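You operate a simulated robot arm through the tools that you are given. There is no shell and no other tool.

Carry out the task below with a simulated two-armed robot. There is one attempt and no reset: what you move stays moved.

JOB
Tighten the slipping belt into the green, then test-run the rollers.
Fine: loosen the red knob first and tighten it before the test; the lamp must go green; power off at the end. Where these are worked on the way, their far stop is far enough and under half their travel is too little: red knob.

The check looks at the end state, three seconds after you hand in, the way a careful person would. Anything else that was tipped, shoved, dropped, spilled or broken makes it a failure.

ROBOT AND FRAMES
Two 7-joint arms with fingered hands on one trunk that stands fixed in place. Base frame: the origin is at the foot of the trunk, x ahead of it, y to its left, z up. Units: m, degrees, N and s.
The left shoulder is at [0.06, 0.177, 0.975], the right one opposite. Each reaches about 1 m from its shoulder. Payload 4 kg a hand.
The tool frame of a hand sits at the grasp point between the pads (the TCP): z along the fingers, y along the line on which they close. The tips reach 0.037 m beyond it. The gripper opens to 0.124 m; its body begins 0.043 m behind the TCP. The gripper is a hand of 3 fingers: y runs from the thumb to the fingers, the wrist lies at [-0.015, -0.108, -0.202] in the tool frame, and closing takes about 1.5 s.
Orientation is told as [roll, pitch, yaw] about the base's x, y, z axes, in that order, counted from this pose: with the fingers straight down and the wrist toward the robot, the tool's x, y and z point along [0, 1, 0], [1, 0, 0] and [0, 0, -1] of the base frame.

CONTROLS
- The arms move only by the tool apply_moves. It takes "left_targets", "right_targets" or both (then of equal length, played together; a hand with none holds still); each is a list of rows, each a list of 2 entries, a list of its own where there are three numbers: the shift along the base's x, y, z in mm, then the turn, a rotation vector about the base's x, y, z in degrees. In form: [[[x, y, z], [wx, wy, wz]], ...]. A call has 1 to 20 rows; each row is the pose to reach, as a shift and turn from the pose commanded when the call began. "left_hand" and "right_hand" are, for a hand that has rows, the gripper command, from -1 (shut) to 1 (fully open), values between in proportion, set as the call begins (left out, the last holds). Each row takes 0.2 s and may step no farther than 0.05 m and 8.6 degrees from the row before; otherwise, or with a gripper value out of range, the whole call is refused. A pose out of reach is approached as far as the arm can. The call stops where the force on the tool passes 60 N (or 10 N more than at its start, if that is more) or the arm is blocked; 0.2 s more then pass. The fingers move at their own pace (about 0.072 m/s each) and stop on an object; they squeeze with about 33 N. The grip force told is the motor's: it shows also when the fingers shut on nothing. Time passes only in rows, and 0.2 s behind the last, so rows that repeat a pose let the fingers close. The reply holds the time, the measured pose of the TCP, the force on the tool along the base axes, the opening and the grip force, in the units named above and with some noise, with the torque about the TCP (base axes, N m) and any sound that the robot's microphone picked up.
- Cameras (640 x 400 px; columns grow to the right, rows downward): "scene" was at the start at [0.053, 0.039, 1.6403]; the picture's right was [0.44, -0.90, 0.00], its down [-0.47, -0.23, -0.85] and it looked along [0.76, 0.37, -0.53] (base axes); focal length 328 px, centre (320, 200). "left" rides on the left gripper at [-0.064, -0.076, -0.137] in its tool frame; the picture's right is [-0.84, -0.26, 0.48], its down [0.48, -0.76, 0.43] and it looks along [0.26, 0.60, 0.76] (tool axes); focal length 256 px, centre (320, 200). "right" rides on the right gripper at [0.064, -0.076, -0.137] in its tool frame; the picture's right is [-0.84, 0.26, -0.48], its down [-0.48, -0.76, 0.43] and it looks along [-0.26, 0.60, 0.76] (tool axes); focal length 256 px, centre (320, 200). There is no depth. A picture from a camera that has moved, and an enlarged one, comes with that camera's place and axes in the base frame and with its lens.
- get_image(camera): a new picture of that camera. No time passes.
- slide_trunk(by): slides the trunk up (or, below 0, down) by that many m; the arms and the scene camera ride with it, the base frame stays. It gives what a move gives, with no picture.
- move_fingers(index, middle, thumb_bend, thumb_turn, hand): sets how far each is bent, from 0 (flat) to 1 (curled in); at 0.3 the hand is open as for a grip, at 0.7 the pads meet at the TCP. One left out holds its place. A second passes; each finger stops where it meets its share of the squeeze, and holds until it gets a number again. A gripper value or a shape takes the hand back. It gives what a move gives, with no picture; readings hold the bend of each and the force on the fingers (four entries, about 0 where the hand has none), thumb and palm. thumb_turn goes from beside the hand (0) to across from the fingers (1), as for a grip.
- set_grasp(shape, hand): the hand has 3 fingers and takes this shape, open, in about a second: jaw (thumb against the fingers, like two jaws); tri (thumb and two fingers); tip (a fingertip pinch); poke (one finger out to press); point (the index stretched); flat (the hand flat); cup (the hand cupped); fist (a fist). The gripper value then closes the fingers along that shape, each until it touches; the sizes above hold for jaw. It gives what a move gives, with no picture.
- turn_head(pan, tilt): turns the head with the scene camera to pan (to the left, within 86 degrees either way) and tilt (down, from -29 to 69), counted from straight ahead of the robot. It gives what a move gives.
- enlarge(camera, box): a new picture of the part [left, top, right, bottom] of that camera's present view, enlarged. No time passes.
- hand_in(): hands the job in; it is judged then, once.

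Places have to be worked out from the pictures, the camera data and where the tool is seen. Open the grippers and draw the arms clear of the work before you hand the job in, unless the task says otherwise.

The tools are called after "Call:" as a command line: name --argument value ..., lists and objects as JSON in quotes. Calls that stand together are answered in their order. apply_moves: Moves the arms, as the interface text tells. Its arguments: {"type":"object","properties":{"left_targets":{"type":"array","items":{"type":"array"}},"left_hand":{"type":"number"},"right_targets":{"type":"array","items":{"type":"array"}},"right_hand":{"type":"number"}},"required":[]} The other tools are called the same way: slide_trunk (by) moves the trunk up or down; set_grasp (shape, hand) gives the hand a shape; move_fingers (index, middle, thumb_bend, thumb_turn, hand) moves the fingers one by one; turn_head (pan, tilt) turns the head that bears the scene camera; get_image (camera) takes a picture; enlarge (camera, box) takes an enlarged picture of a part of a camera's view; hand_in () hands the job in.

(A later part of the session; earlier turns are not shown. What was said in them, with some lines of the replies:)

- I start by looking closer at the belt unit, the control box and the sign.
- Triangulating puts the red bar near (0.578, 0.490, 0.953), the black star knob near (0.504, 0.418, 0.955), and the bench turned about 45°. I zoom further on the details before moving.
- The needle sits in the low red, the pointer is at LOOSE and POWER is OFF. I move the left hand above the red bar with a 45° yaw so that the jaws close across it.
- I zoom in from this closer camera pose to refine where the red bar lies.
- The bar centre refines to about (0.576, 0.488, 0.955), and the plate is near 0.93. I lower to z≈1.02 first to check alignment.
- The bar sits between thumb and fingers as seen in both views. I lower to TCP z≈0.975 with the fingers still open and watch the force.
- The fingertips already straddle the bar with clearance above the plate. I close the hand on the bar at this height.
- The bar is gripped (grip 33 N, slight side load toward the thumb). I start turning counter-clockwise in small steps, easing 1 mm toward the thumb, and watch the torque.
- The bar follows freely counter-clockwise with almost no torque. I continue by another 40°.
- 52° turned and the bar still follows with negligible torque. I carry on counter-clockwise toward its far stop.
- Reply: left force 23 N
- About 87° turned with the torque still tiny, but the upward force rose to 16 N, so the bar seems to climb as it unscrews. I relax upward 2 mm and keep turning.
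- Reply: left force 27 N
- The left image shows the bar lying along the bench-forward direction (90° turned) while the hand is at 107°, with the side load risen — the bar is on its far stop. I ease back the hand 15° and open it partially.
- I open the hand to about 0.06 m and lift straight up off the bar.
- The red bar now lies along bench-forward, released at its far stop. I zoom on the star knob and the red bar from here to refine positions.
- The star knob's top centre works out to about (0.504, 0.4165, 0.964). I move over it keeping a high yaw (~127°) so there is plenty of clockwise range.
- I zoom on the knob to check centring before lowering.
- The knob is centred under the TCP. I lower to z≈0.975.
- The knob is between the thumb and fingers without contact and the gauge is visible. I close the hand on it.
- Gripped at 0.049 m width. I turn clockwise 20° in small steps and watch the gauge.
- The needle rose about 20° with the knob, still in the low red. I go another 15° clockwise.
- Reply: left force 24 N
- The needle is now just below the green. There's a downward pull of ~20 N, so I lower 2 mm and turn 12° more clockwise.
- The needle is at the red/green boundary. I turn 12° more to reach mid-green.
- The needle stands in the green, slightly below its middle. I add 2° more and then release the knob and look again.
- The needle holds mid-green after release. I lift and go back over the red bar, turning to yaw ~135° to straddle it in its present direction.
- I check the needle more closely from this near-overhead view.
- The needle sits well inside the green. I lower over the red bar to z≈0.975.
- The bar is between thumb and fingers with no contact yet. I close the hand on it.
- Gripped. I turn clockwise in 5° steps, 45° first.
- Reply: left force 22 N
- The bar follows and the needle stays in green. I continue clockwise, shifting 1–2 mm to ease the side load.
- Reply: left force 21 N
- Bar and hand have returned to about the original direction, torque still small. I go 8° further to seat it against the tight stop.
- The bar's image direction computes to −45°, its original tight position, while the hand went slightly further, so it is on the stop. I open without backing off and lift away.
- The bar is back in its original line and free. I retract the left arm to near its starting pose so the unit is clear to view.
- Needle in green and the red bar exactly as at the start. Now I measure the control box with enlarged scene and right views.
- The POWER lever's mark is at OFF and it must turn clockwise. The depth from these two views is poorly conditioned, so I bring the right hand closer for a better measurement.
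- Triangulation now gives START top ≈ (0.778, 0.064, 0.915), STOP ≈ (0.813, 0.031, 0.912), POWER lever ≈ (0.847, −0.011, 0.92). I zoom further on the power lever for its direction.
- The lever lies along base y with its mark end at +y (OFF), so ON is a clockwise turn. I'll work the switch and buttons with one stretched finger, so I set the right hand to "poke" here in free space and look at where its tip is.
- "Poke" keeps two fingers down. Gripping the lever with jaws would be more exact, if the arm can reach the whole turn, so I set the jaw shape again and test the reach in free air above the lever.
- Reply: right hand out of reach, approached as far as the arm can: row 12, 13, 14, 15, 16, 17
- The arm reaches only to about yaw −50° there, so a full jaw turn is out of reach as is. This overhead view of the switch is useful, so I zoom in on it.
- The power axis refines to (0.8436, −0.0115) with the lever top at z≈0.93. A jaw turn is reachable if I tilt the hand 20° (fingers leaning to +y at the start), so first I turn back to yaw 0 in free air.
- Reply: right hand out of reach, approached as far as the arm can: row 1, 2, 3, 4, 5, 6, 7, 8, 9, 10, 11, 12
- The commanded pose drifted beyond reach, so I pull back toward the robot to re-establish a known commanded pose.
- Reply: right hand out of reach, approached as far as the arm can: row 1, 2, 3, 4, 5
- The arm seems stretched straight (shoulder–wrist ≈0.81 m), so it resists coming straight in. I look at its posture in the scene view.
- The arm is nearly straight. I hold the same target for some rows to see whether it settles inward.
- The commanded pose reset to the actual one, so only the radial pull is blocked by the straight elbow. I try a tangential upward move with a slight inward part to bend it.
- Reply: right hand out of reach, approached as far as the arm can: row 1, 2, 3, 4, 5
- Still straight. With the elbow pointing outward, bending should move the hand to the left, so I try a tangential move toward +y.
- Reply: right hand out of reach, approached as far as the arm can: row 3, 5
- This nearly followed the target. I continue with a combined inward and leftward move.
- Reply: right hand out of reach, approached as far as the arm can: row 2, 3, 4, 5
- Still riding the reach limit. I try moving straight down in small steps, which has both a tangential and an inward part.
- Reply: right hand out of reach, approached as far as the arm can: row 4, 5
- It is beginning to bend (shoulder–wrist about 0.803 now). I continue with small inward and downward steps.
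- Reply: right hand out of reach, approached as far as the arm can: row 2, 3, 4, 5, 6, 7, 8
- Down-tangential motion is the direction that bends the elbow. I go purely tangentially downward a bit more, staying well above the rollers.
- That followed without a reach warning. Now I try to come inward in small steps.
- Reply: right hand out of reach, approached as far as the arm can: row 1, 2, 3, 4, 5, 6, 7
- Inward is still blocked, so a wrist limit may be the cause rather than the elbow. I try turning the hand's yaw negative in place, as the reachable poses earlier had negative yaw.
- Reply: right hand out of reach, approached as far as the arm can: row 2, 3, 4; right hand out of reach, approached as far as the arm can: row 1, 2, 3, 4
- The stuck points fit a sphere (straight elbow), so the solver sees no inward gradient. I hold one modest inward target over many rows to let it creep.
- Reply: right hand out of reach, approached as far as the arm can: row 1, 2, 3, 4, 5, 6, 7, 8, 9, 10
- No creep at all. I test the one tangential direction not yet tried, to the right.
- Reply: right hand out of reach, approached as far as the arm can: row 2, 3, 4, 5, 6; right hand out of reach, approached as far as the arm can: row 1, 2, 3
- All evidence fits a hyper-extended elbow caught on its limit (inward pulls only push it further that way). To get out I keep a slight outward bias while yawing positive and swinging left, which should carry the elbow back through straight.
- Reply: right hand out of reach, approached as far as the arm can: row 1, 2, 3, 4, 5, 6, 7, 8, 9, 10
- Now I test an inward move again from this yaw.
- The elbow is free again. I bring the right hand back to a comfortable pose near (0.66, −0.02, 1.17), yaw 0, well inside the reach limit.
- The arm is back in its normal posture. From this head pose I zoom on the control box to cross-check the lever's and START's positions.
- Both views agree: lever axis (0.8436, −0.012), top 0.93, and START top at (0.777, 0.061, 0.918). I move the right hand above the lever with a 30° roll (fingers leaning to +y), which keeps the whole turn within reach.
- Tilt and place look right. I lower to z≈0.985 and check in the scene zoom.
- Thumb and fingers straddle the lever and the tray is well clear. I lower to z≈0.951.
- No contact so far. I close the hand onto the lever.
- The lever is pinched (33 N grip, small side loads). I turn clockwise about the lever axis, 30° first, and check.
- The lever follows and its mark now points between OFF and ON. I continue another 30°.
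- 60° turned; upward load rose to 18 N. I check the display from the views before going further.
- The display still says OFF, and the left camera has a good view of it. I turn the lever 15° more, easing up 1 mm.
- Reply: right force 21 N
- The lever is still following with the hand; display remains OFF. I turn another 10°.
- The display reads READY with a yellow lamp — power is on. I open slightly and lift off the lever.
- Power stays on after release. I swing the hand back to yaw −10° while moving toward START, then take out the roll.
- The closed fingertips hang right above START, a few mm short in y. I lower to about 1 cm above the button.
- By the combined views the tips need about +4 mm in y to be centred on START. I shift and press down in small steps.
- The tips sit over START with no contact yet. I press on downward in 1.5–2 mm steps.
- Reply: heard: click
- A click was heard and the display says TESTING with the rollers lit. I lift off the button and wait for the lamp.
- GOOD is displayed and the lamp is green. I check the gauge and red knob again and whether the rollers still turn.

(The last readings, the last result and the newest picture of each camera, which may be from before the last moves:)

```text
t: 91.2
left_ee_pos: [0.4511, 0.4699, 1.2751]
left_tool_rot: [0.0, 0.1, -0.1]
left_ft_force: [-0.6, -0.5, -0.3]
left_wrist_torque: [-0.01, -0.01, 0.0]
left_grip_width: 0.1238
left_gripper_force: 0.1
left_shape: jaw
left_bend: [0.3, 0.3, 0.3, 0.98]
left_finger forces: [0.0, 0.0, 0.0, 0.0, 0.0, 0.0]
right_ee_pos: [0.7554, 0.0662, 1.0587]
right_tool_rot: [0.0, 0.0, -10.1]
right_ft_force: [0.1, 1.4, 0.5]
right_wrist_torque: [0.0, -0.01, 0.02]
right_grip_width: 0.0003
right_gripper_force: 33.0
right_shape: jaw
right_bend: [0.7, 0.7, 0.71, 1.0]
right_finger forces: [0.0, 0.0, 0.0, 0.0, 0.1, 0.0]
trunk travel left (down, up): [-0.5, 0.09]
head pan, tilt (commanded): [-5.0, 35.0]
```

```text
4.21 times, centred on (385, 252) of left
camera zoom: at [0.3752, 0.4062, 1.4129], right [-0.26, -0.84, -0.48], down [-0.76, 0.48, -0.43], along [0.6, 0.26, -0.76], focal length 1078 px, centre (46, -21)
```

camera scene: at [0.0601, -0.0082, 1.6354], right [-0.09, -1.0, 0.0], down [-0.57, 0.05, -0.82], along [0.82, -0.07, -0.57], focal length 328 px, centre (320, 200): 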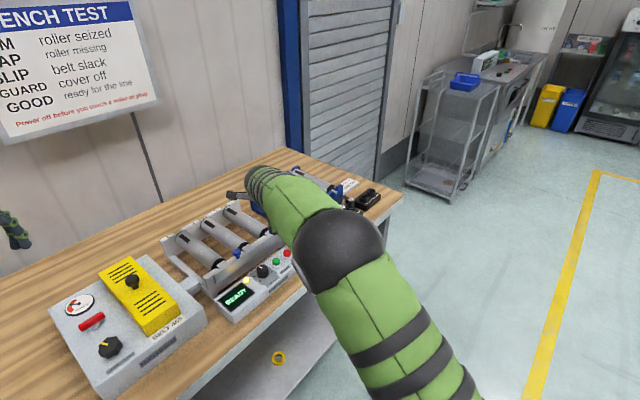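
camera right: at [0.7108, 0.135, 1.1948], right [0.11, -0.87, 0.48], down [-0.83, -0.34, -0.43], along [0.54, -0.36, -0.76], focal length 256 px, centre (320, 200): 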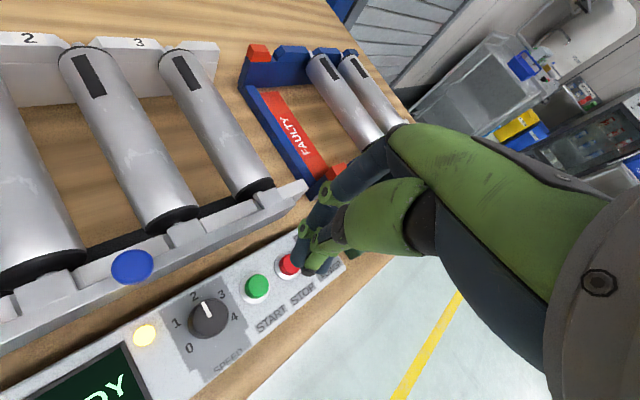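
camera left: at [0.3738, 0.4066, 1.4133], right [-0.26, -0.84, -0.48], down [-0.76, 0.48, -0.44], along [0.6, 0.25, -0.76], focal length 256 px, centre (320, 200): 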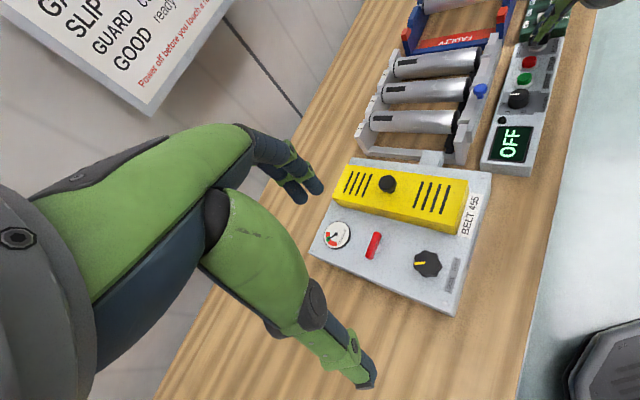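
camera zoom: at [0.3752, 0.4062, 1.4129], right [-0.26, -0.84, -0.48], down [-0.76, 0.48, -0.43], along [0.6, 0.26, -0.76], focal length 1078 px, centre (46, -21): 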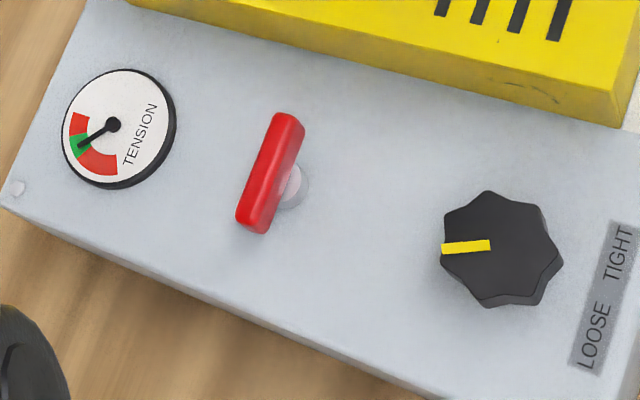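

The test passed (GOOD, green lamp), the needle is in green and the red knob is tight; rollers still run. To power off, I reverse the path: roll the hand 30°, then swing to yaw −88° above the lever.

Call:
apply_moves --right_targets '[[[5, -2, 0], [7.4, -1.3, 0]], [[10, -4, 0], [14.8, -2.6, 0]], [[15, -6, 0], [22.1, -3.9, 0]], [[20, -8, 0], [29.5, -5.2, 0]]]' --right_hand -0.35

Call:
apply_moves --right_targets '[[[2, -9, 0], [0, 0, -7.8]], [[5, -17, 0], [0, 0, -15.6]], [[9, -25, 0], [0, 0, -23.4]], [[13, -33, 0], [0, 0, -31.2]], [[18, -41, 0], [0, 0, -39]], [[24, -49, -2], [0, 0, -46.8]], [[31, -56, -6], [0, 0, -54.6]], [[39, -62, -12], [0, 0, -62.4]], [[47, -67, -20], [0, 0, -70.2]], [[55, -70, -28], [0, 0, -78]]]'

Call:
get_image --camera "right"

Call:
enlarge --camera "right" --box '[230, 220, 390, 350]'

Call:
enlarge --camera "left" --box '[470, 10, 570, 190]'

```text
t: 92.2
left_ee_pos: [0.4521, 0.4694, 1.277]
left_tool_rot: [0.0, 0.0, 0.0]
left_ft_force: [0.1, -0.7, 0.0]
left_wrist_torque: [0.01, 0.02, 0.02]
left_grip_width: 0.1236
left_gripper_force: 0.0
left_shape: jaw
left_bend: [0.3, 0.3, 0.3, 0.98]
left_finger forces: [0.1, 0.0, 0.0, 0.0, 0.1, 0.0]
right_ee_pos: [0.7751, 0.058, 1.0575]
right_tool_rot: [30.1, 0.0, -10.1]
right_ft_force: [0.2, 1.3, 0.0]
right_wrist_torque: [0.03, -0.02, 0.0]
right_grip_width: 0.0401
right_gripper_force: 0.0
right_shape: jaw
right_bend: [0.5, 0.53, 0.61, 1.0]
right_finger forces: [0.0, 0.0, 0.0, 0.1, 0.1, 0.1]
trunk travel left (down, up): [-0.5, 0.09]
head pan, tilt (commanded): [-5.0, 35.0]
```

```text
t: 94.4
left_ee_pos: [0.4518, 0.4711, 1.2752]
left_tool_rot: [0.0, 0.0, 0.0]
left_ft_force: [0.6, -0.3, 0.8]
left_wrist_torque: [-0.01, -0.03, -0.01]
left_grip_width: 0.1235
left_gripper_force: 0.0
left_shape: jaw
left_bend: [0.3, 0.3, 0.3, 0.98]
left_finger forces: [0.0, 0.0, 0.1, 0.0, 0.1, 0.0]
right_ee_pos: [0.8307, -0.0119, 1.0289]
right_tool_rot: [29.9, 0.1, -88.2]
right_ft_force: [0.3, 0.4, -0.3]
right_wrist_torque: [0.02, 0.02, -0.02]
right_grip_width: 0.0401
right_gripper_force: 0.0
right_shape: jaw
right_bend: [0.5, 0.53, 0.61, 1.0]
right_finger forces: [0.1, 0.0, 0.0, 0.0, 0.0, 0.0]
trunk travel left (down, up): [-0.5, 0.09]
head pan, tilt (commanded): [-5.0, 35.0]
```

```text
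taken
camera right: at [0.8152, 0.064, 1.1777], right [-0.96, -0.29, 0.0], down [-0.23, 0.75, -0.62], along [0.18, -0.59, -0.79], focal length 256 px, centre (320, 200)
```

right: 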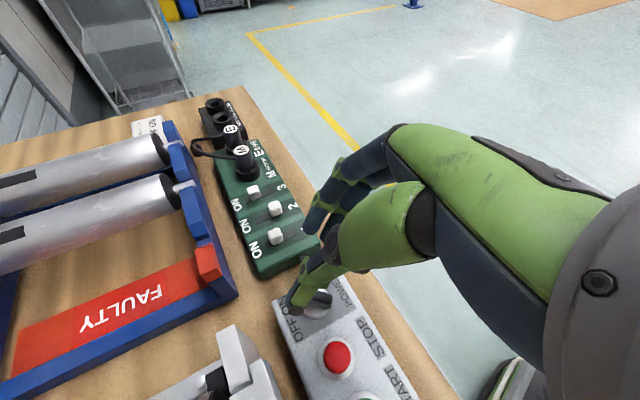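

```text
3.08 times, centred on (310, 285) of right
camera zoom: at [0.8152, 0.064, 1.1777], right [-0.96, -0.29, 0.0], down [-0.23, 0.75, -0.62], along [0.18, -0.59, -0.79], focal length 788 px, centre (351, -62)
```

zoom: 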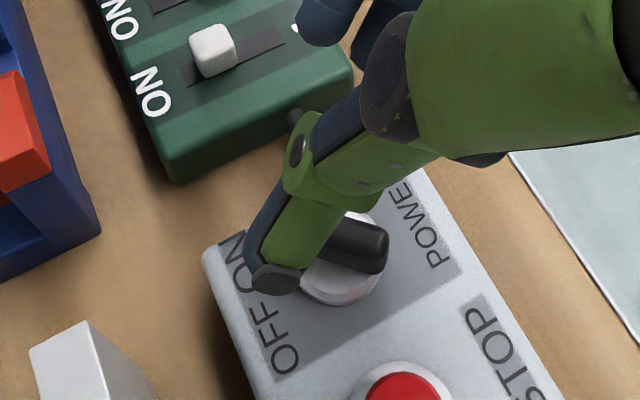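

```text
2.22 times, centred on (520, 100) of left
camera zoom: at [0.3754, 0.4059, 1.413], right [-0.26, -0.84, -0.48], down [-0.76, 0.48, -0.43], along [0.6, 0.26, -0.76], focal length 569 px, centre (-124, 422)
```

zoom: 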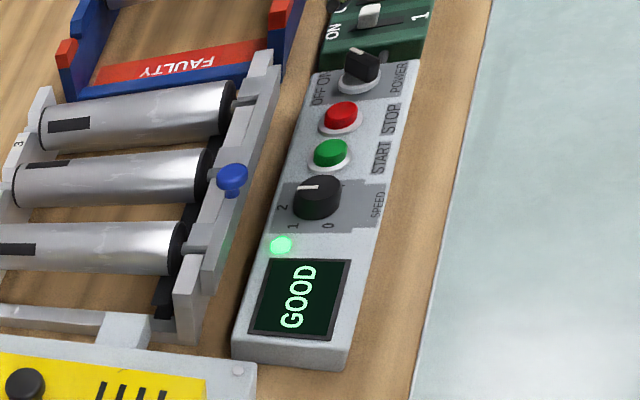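

The pose matches the one at release above the lever. I lower over it.

Call:
apply_moves --right_targets '[[[0, 0, -20], [0, 0, 0]], [[0, 0, -40], [0, 0, 0]], [[0, 0, -56], [0, 0, 0]], [[0, 0, -67], [0, 0, 0]], [[0, 0, -74], [0, 0, 0]]]'

Call:
enlarge --camera "right" --box '[230, 220, 390, 350]'

Call:
enlarge --camera "left" --box '[490, 0, 570, 100]'

```text
t: 95.6
left_ee_pos: [0.4512, 0.4699, 1.2762]
left_tool_rot: [0.1, 0.0, 0.0]
left_ft_force: [-0.2, 0.0, 0.2]
left_wrist_torque: [-0.03, -0.01, 0.01]
left_grip_width: 0.124
left_gripper_force: 0.0
left_shape: jaw
left_bend: [0.3, 0.3, 0.3, 0.98]
left_finger forces: [0.0, 0.0, 0.1, 0.0, 0.0, 0.1]
right_ee_pos: [0.8302, -0.0105, 0.9543]
right_tool_rot: [30.0, 0.0, -88.0]
right_ft_force: [1.0, -0.5, 0.1]
right_wrist_torque: [-0.01, -0.02, -0.01]
right_grip_width: 0.0401
right_gripper_force: 0.0
right_shape: jaw
right_bend: [0.5, 0.53, 0.61, 1.0]
right_finger forces: [0.0, 0.0, 0.0, 0.0, 0.0, 0.0]
trunk travel left (down, up): [-0.5, 0.09]
head pan, tilt (commanded): [-5.0, 35.0]
```

```text
3.08 times, centred on (310, 285) of right
camera zoom: at [0.8136, 0.0649, 1.1039], right [-0.96, -0.29, 0.0], down [-0.23, 0.75, -0.62], along [0.18, -0.59, -0.79], focal length 788 px, centre (351, -62)
```

zoom: 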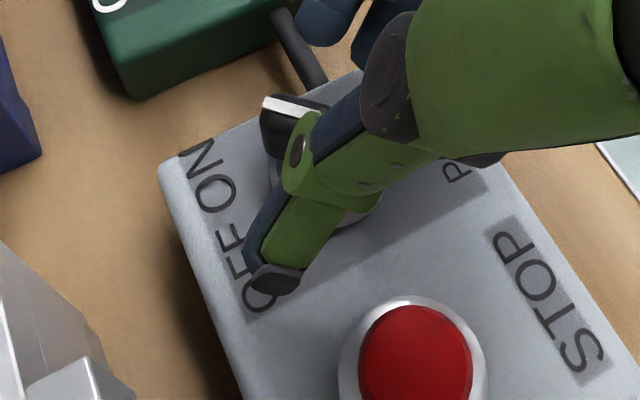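

```text
4.00 times, centred on (530, 50) of left
camera zoom: at [0.3748, 0.4062, 1.4131], right [-0.26, -0.84, -0.48], down [-0.76, 0.48, -0.43], along [0.6, 0.26, -0.76], focal length 1024 px, centre (-520, 800)
```

zoom: 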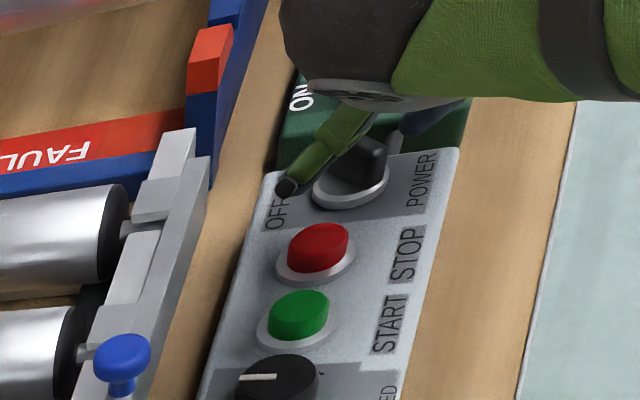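

The lever lies between thumb and fingers with no contact. I close the hand on it.

Call:
apply_moves --right_targets '[[[0, 0, 0], [0, 0, 0]], [[0, 0, 0], [0, 0, 0]], [[0, 0, 0], [0, 0, 0]], [[0, 0, 0], [0, 0, 0]], [[0, 0, 0], [0, 0, 0]]]' --right_hand -1

Call:
enlarge --camera "right" --box '[230, 220, 390, 350]'

```text
t: 96.8
left_ee_pos: [0.4514, 0.4706, 1.2765]
left_tool_rot: [0.1, 0.0, -0.1]
left_ft_force: [0.5, -0.1, -0.4]
left_wrist_torque: [-0.02, 0.0, 0.02]
left_grip_width: 0.124
left_gripper_force: 0.1
left_shape: jaw
left_bend: [0.3, 0.3, 0.3, 0.98]
left_finger forces: [0.0, 0.0, 0.0, 0.0, 0.0, 0.0]
right_ee_pos: [0.8302, -0.0109, 0.9565]
right_tool_rot: [30.1, 0.0, -88.0]
right_ft_force: [4.1, 0.1, 6.6]
right_wrist_torque: [-0.08, -0.29, -0.02]
right_grip_width: 0.0049
right_gripper_force: 32.8
right_shape: jaw
right_bend: [0.71, 0.66, 0.69, 1.0]
right_finger forces: [21.0, 12.9, 0.0, 0.1, 29.7, 0.1]
trunk travel left (down, up): [-0.5, 0.09]
head pan, tilt (commanded): [-5.0, 35.0]
```

```text
3.08 times, centred on (310, 285) of right
camera zoom: at [0.8135, 0.0653, 1.1052], right [-0.96, -0.29, 0.0], down [-0.23, 0.75, -0.62], along [0.18, -0.59, -0.79], focal length 788 px, centre (351, -62)
```

zoom: 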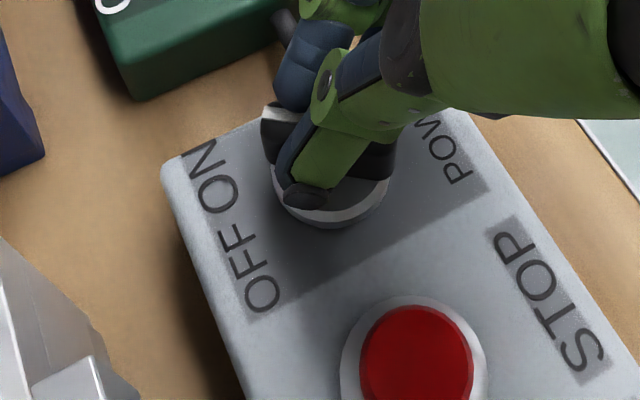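

Gripped again. I turn counter-clockwise about the lever axis, 30° first.

Call:
apply_moves --right_targets '[[[0.1, -1.2, 0], [0, 0, 5]], [[0.3, -2.4, 0], [0, 0, 10]], [[0.6, -3.6, 0], [0, 0, 15]], [[1.0, -4.7, 0], [0, 0, 20]], [[1.5, -5.9, 0], [0, 0, 25]], [[2.1, -6.9, 0], [0, 0, 30]]]'

Call:
enlarge --camera "left" --box '[470, 10, 570, 190]'

Call:
enlarge --camera "right" --box '[230, 220, 390, 350]'

```text
t: 98.2
left_ee_pos: [0.4497, 0.4706, 1.2761]
left_tool_rot: [0.0, -0.1, 0.0]
left_ft_force: [0.1, 0.7, 0.4]
left_wrist_torque: [0.0, 0.01, 0.04]
left_grip_width: 0.1241
left_gripper_force: 0.0
left_shape: jaw
left_bend: [0.3, 0.3, 0.3, 0.98]
left_finger forces: [0.0, 0.0, 0.0, 0.1, 0.1, 0.1]
right_ee_pos: [0.8314, -0.017, 0.9555]
right_tool_rot: [30.1, -0.1, -57.8]
right_ft_force: [-1.7, 2.2, 14.8]
right_wrist_torque: [0.17, -0.25, 0.02]
right_grip_width: 0.0043
right_gripper_force: 32.6
right_shape: jaw
right_bend: [0.71, 0.66, 0.69, 1.0]
right_finger forces: [23.2, 13.5, 0.0, 0.0, 34.0, 0.0]
trunk travel left (down, up): [-0.5, 0.09]
head pan, tilt (commanded): [-5.0, 35.0]
```

```text
2.22 times, centred on (520, 100) of left
camera zoom: at [0.3731, 0.4064, 1.4135], right [-0.26, -0.84, -0.48], down [-0.76, 0.48, -0.44], along [0.6, 0.26, -0.76], focal length 569 px, centre (-124, 422)
```

zoom: 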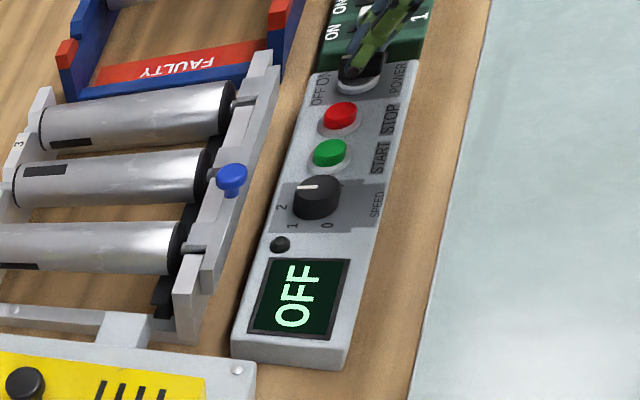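

```text
3.08 times, centred on (310, 285) of right
camera zoom: at [0.779, 0.0402, 1.1051], right [-0.68, -0.73, 0.0], down [-0.57, 0.54, -0.62], along [0.45, -0.42, -0.79], focal length 788 px, centre (351, -62)
```

zoom: 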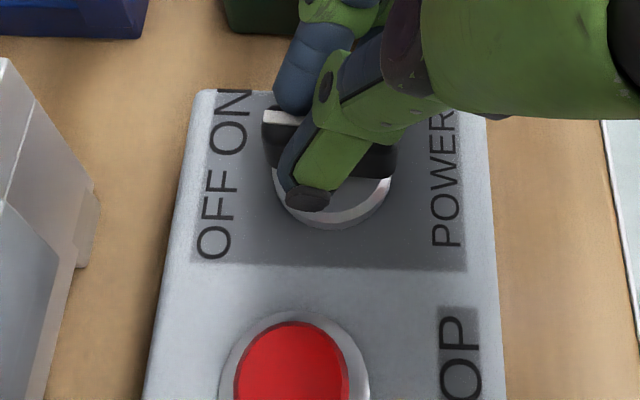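

The display says OFF. I continue turning the lever fully back to its OFF position.

Call:
apply_moves --right_targets '[[[0.7, -1.0, 0.5], [0, 0, 5]], [[1.5, -2.0, 0.5], [0, 0, 10]], [[2.4, -2.8, 0.5], [0, 0, 15]], [[3.3, -3.6, 0.5], [0, 0, 20]], [[4.3, -4.3, 0.5], [0, 0, 25]], [[5.3, -5.0, 0.5], [0, 0, 30]], [[6.4, -5.5, 0.5], [0, 0, 35]], [[7.6, -5.9, 0.5], [0, 0, 40]], [[8.8, -6.2, 0.5], [0, 0, 45]]]'

Call:
enlarge --camera "right" --box '[230, 220, 390, 350]'

```text
t: 100.2
left_ee_pos: [0.4491, 0.4701, 1.2763]
left_tool_rot: [0.0, -0.1, 0.0]
left_ft_force: [0.2, -0.6, -0.6]
left_wrist_torque: [0.04, 0.03, 0.02]
left_grip_width: 0.1237
left_gripper_force: 0.0
left_shape: jaw
left_bend: [0.3, 0.3, 0.3, 0.98]
left_finger forces: [0.1, 0.0, 0.0, 0.0, 0.0, 0.0]
right_ee_pos: [0.8389, -0.0245, 0.9579]
right_tool_rot: [29.9, 0.0, -12.9]
right_ft_force: [-11.2, -0.3, 11.7]
right_wrist_torque: [0.17, 0.19, 0.15]
right_grip_width: 0.0043
right_gripper_force: 33.2
right_shape: jaw
right_bend: [0.71, 0.66, 0.69, 1.0]
right_finger forces: [19.2, 11.9, 0.0, 0.1, 39.3, 0.1]
trunk travel left (down, up): [-0.5, 0.09]
head pan, tilt (commanded): [-5.0, 35.0]
```

```text
3.08 times, centred on (310, 285) of right
camera zoom: at [0.7621, -0.0197, 1.1055], right [0.04, -1.0, 0.0], down [-0.79, -0.03, -0.62], along [0.62, 0.02, -0.79], focal length 788 px, centre (351, -62)
```

zoom: 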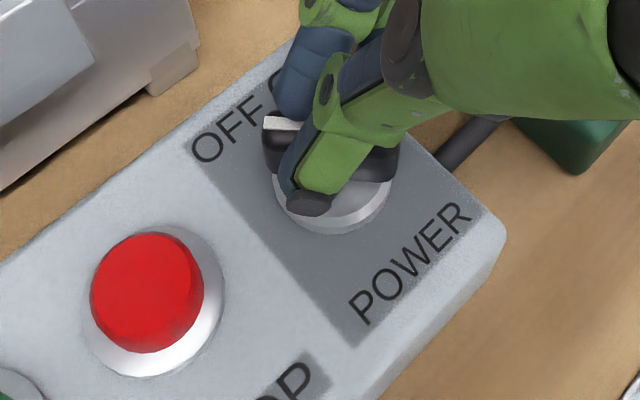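

The lever is almost back. I finish the last 13–15° to the OFF stop.

Call:
apply_moves --right_targets '[[[1.2, -0.3, 0], [0, 0, 5]], [[2.4, -0.4, 0], [0, 0, 10]], [[3.1, -0.4, 0], [0, 0, 14]]]'

Call:
enlarge --camera "right" --box '[230, 220, 390, 350]'

Call:
enlarge --camera "left" --box '[470, 10, 570, 190]'

```text
t: 101.0
left_ee_pos: [0.4493, 0.4702, 1.277]
left_tool_rot: [0.0, 0.0, -0.1]
left_ft_force: [-0.4, 0.5, 0.3]
left_wrist_torque: [0.0, 0.01, 0.0]
left_grip_width: 0.124
left_gripper_force: 0.1
left_shape: jaw
left_bend: [0.3, 0.3, 0.3, 0.98]
left_finger forces: [0.0, 0.0, 0.0, 0.1, 0.1, 0.0]
right_ee_pos: [0.8446, -0.0254, 0.9569]
right_tool_rot: [30.0, -0.1, 1.1]
right_ft_force: [-5.7, -2.3, 8.3]
right_wrist_torque: [0.16, 0.13, -0.1]
right_grip_width: 0.0053
right_gripper_force: 33.1
right_shape: jaw
right_bend: [0.71, 0.68, 0.69, 1.0]
right_finger forces: [26.1, 9.0, 0.0, 0.0, 34.9, 0.0]
trunk travel left (down, up): [-0.5, 0.09]
head pan, tilt (commanded): [-5.0, 35.0]
```

```text
3.08 times, centred on (310, 285) of right
camera zoom: at [0.7678, -0.0399, 1.1058], right [0.27, -0.96, 0.0], down [-0.76, -0.22, -0.62], along [0.6, 0.17, -0.79], focal length 788 px, centre (351, -62)
```

zoom: 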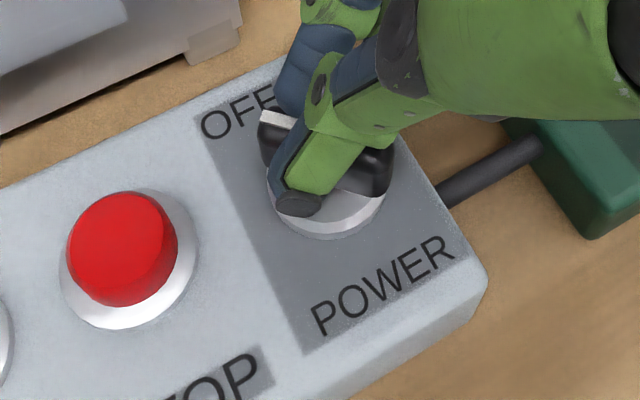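

```text
2.22 times, centred on (520, 100) of left
camera zoom: at [0.3735, 0.4058, 1.4135], right [-0.26, -0.84, -0.48], down [-0.76, 0.48, -0.44], along [0.6, 0.26, -0.76], focal length 569 px, centre (-124, 422)
```

zoom: 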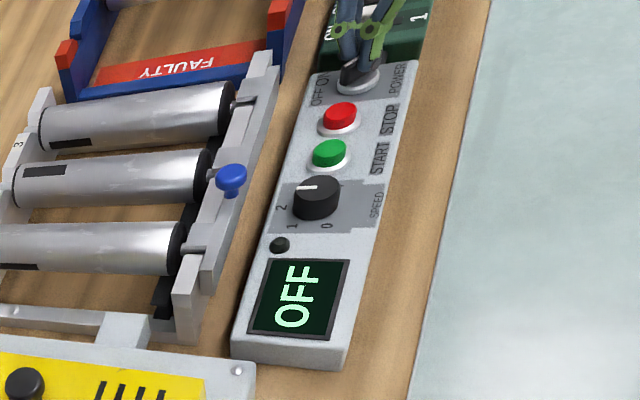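

The lever is on its OFF stop and the display reads OFF. I open and lift straight off.

Call:
apply_moves --right_targets '[[[0, 0, 0], [0, 0, 0]], [[0, 0, 0], [0, 0, 0]], [[0, 0, 0], [0, 0, 0]], [[0, 0, 0], [0, 0, 0]], [[0, 0, 15], [0, 0, 0]], [[0, 0, 35], [0, 0, 0]], [[0, 0, 65], [0, 0, 0]], [[0, 0, 100], [0, 0, 0]]]' --right_hand -0.35

Call:
enlarge --camera "left" --box '[470, 10, 570, 190]'

Call:
get_image --camera "right"

```text
t: 102.8
left_ee_pos: [0.451, 0.4714, 1.2758]
left_tool_rot: [0.0, -0.1, 0.0]
left_ft_force: [-0.1, -0.7, -1.3]
left_wrist_torque: [0.0, -0.01, -0.01]
left_grip_width: 0.124
left_gripper_force: 0.1
left_shape: jaw
left_bend: [0.3, 0.3, 0.3, 0.98]
left_finger forces: [0.0, 0.0, 0.0, 0.0, 0.1, 0.1]
right_ee_pos: [0.8407, -0.0236, 1.0555]
right_tool_rot: [30.0, 0.1, 1.0]
right_ft_force: [0.5, -0.6, -0.6]
right_wrist_torque: [-0.05, 0.0, 0.02]
right_grip_width: 0.0398
right_gripper_force: 0.1
right_shape: jaw
right_bend: [0.5, 0.53, 0.61, 1.0]
right_finger forces: [0.1, 0.1, 0.0, 0.0, 0.0, 0.0]
trunk travel left (down, up): [-0.5, 0.09]
head pan, tilt (commanded): [-5.0, 35.0]
```

```text
2.22 times, centred on (520, 100) of left
camera zoom: at [0.3742, 0.4063, 1.4131], right [-0.26, -0.84, -0.48], down [-0.76, 0.48, -0.43], along [0.6, 0.26, -0.76], focal length 569 px, centre (-124, 422)
```

zoom: 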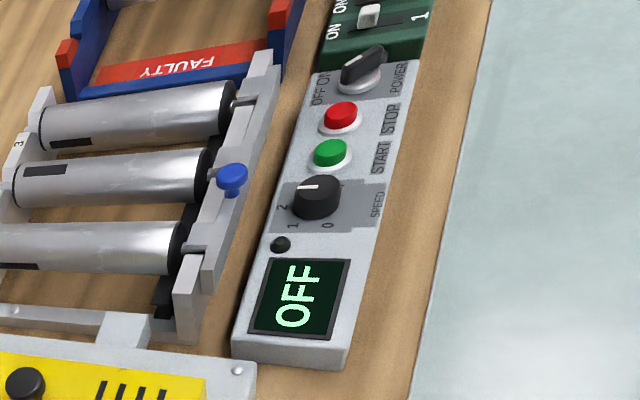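

```text
taken
camera right: at [0.7656, -0.0383, 1.2039], right [0.27, -0.96, 0.0], down [-0.76, -0.22, -0.62], along [0.59, 0.17, -0.79], focal length 256 px, centre (320, 200)
```

right: 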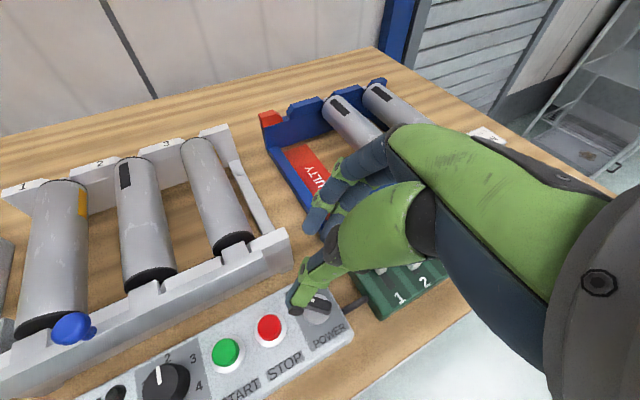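

All is OFF and released. I retract the right arm to its starting pose and open the hand.

Call:
apply_moves --right_targets '[[[-20, 0, 30], [-3, 0, 0]], [[-45, -2, 60], [-7, 0, 0]], [[-75, -5, 90], [-11, 0, 0]], [[-110, -8, 118], [-15, 0, 0]], [[-145, -12, 145], [-19, 0, 0]], [[-180, -16, 168], [-23, 0, 0]], [[-215, -19, 182], [-27, 0, 0]], [[-243, -21, 190], [-30, 0, 0]]]' --right_hand 1

Call:
turn_head --pan 26 --tilt 31.8

Call:
get_image --camera "scene"

Call:
enlarge --camera "scene" --box '[225, 220, 345, 350]'

Call:
enlarge --camera "scene" --box '[340, 200, 600, 350]'

Call:
enlarge --camera "left" --box '[310, 205, 390, 265]'

```text
t: 104.6
left_ee_pos: [0.4503, 0.4703, 1.2764]
left_tool_rot: [-0.1, 0.0, 0.1]
left_ft_force: [-0.2, 0.2, 0.3]
left_wrist_torque: [0.0, 0.0, -0.02]
left_grip_width: 0.1235
left_gripper_force: 0.1
left_shape: jaw
left_bend: [0.3, 0.3, 0.3, 0.98]
left_finger forces: [0.1, 0.0, 0.0, 0.0, 0.0, 0.1]
right_ee_pos: [0.6012, -0.0461, 1.2455]
right_tool_rot: [-0.2, 0.5, 0.9]
right_ft_force: [-0.4, 0.1, 0.4]
right_wrist_torque: [0.03, -0.02, -0.01]
right_grip_width: 0.1236
right_gripper_force: 0.1
right_shape: jaw
right_bend: [0.3, 0.3, 0.3, 0.98]
right_finger forces: [0.1, 0.1, 0.0, 0.1, 0.0, 0.0]
trunk travel left (down, up): [-0.5, 0.09]
head pan, tilt (commanded): [-5.0, 35.0]
```

```text
t: 105.5
left_ee_pos: [0.4513, 0.4707, 1.276]
left_tool_rot: [0.0, 0.0, 0.0]
left_ft_force: [0.0, -0.5, -0.2]
left_wrist_torque: [-0.03, 0.05, -0.01]
left_grip_width: 0.124
left_gripper_force: 0.1
left_shape: jaw
left_bend: [0.3, 0.3, 0.3, 0.98]
left_finger forces: [0.0, 0.1, 0.0, 0.1, 0.1, 0.1]
right_ee_pos: [0.6034, -0.0466, 1.2457]
right_tool_rot: [0.1, 0.5, 1.0]
right_ft_force: [-0.3, 0.0, 0.2]
right_wrist_torque: [-0.02, 0.02, 0.0]
right_grip_width: 0.1236
right_gripper_force: 0.0
right_shape: jaw
right_bend: [0.3, 0.3, 0.3, 0.98]
right_finger forces: [0.0, 0.0, 0.1, 0.1, 0.1, 0.0]
trunk travel left (down, up): [-0.5, 0.09]
head pan, tilt (commanded): [26.0, 31.8]
```

```text
taken
camera scene: at [0.0531, 0.0389, 1.6403], right [0.44, -0.9, 0.0], down [-0.47, -0.23, -0.85], along [0.76, 0.37, -0.53], focal length 328 px, centre (320, 200)
```

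scene: 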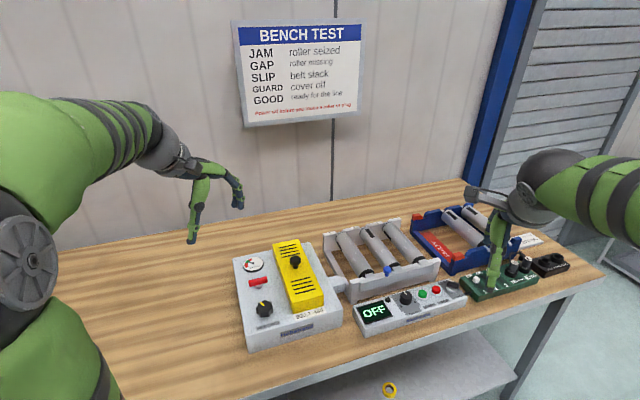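

```text
3.08 times, centred on (285, 285) of scene
camera zoom: at [0.0531, 0.0389, 1.6403], right [0.44, -0.9, 0.0], down [-0.47, -0.23, -0.85], along [0.76, 0.37, -0.53], focal length 1009 px, centre (428, -62)
```

zoom: 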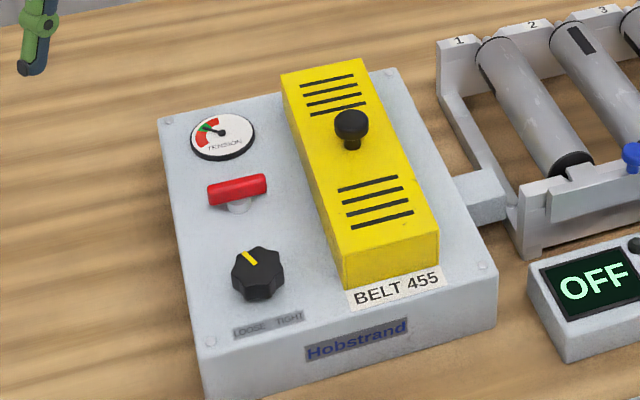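

```text
2.46 times, centred on (470, 275) of scene
camera zoom: at [0.0531, 0.0389, 1.6403], right [0.44, -0.9, 0.0], down [-0.47, -0.23, -0.85], along [0.76, 0.37, -0.53], focal length 807 px, centre (-49, 15)
```

zoom: 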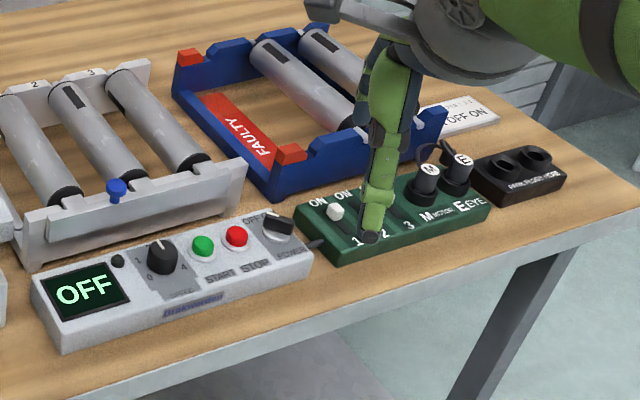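

```text
6.67 times, centred on (350, 235) of left
camera zoom: at [0.3747, 0.4061, 1.4131], right [-0.26, -0.84, -0.48], down [-0.76, 0.48, -0.43], along [0.6, 0.26, -0.76], focal length 1707 px, centre (120, -33)
```

zoom: 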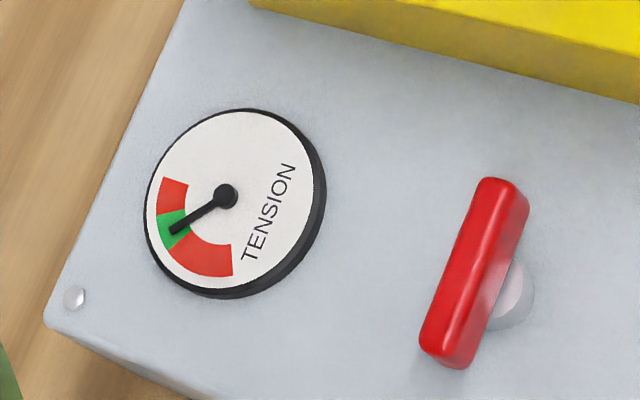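

The needle is in the green, the red knob is tight, the test showed GOOD with a green lamp, and power is OFF. Nothing else has moved, and both arms are clear with hands open, so I hand in.

Call:
hand_in

```text
The job is handed in.
```

The belt is tensioned into the green, the rollers passed their test run, and I have handed the job in.

- **Tensioning:** I turned the red knob to its far stop and turned the star knob until the needle stood in the green. I then turned the red knob back to its tight stop before the test.
- **Test run:** With power on, the display read READY. After I pressed START it showed TESTING, then GOOD, and the lamp turned green.
- **End state:** The power lever is back at OFF, the display reads OFF, and the needle is still in the green. In the last pictures nothing else on the bench had moved. Both arms are back near their starting poses with the hands open.

I powered off without pressing STOP first. During setup the right arm got stuck at full stretch for a while, but I worked it free in open air without touching anything.
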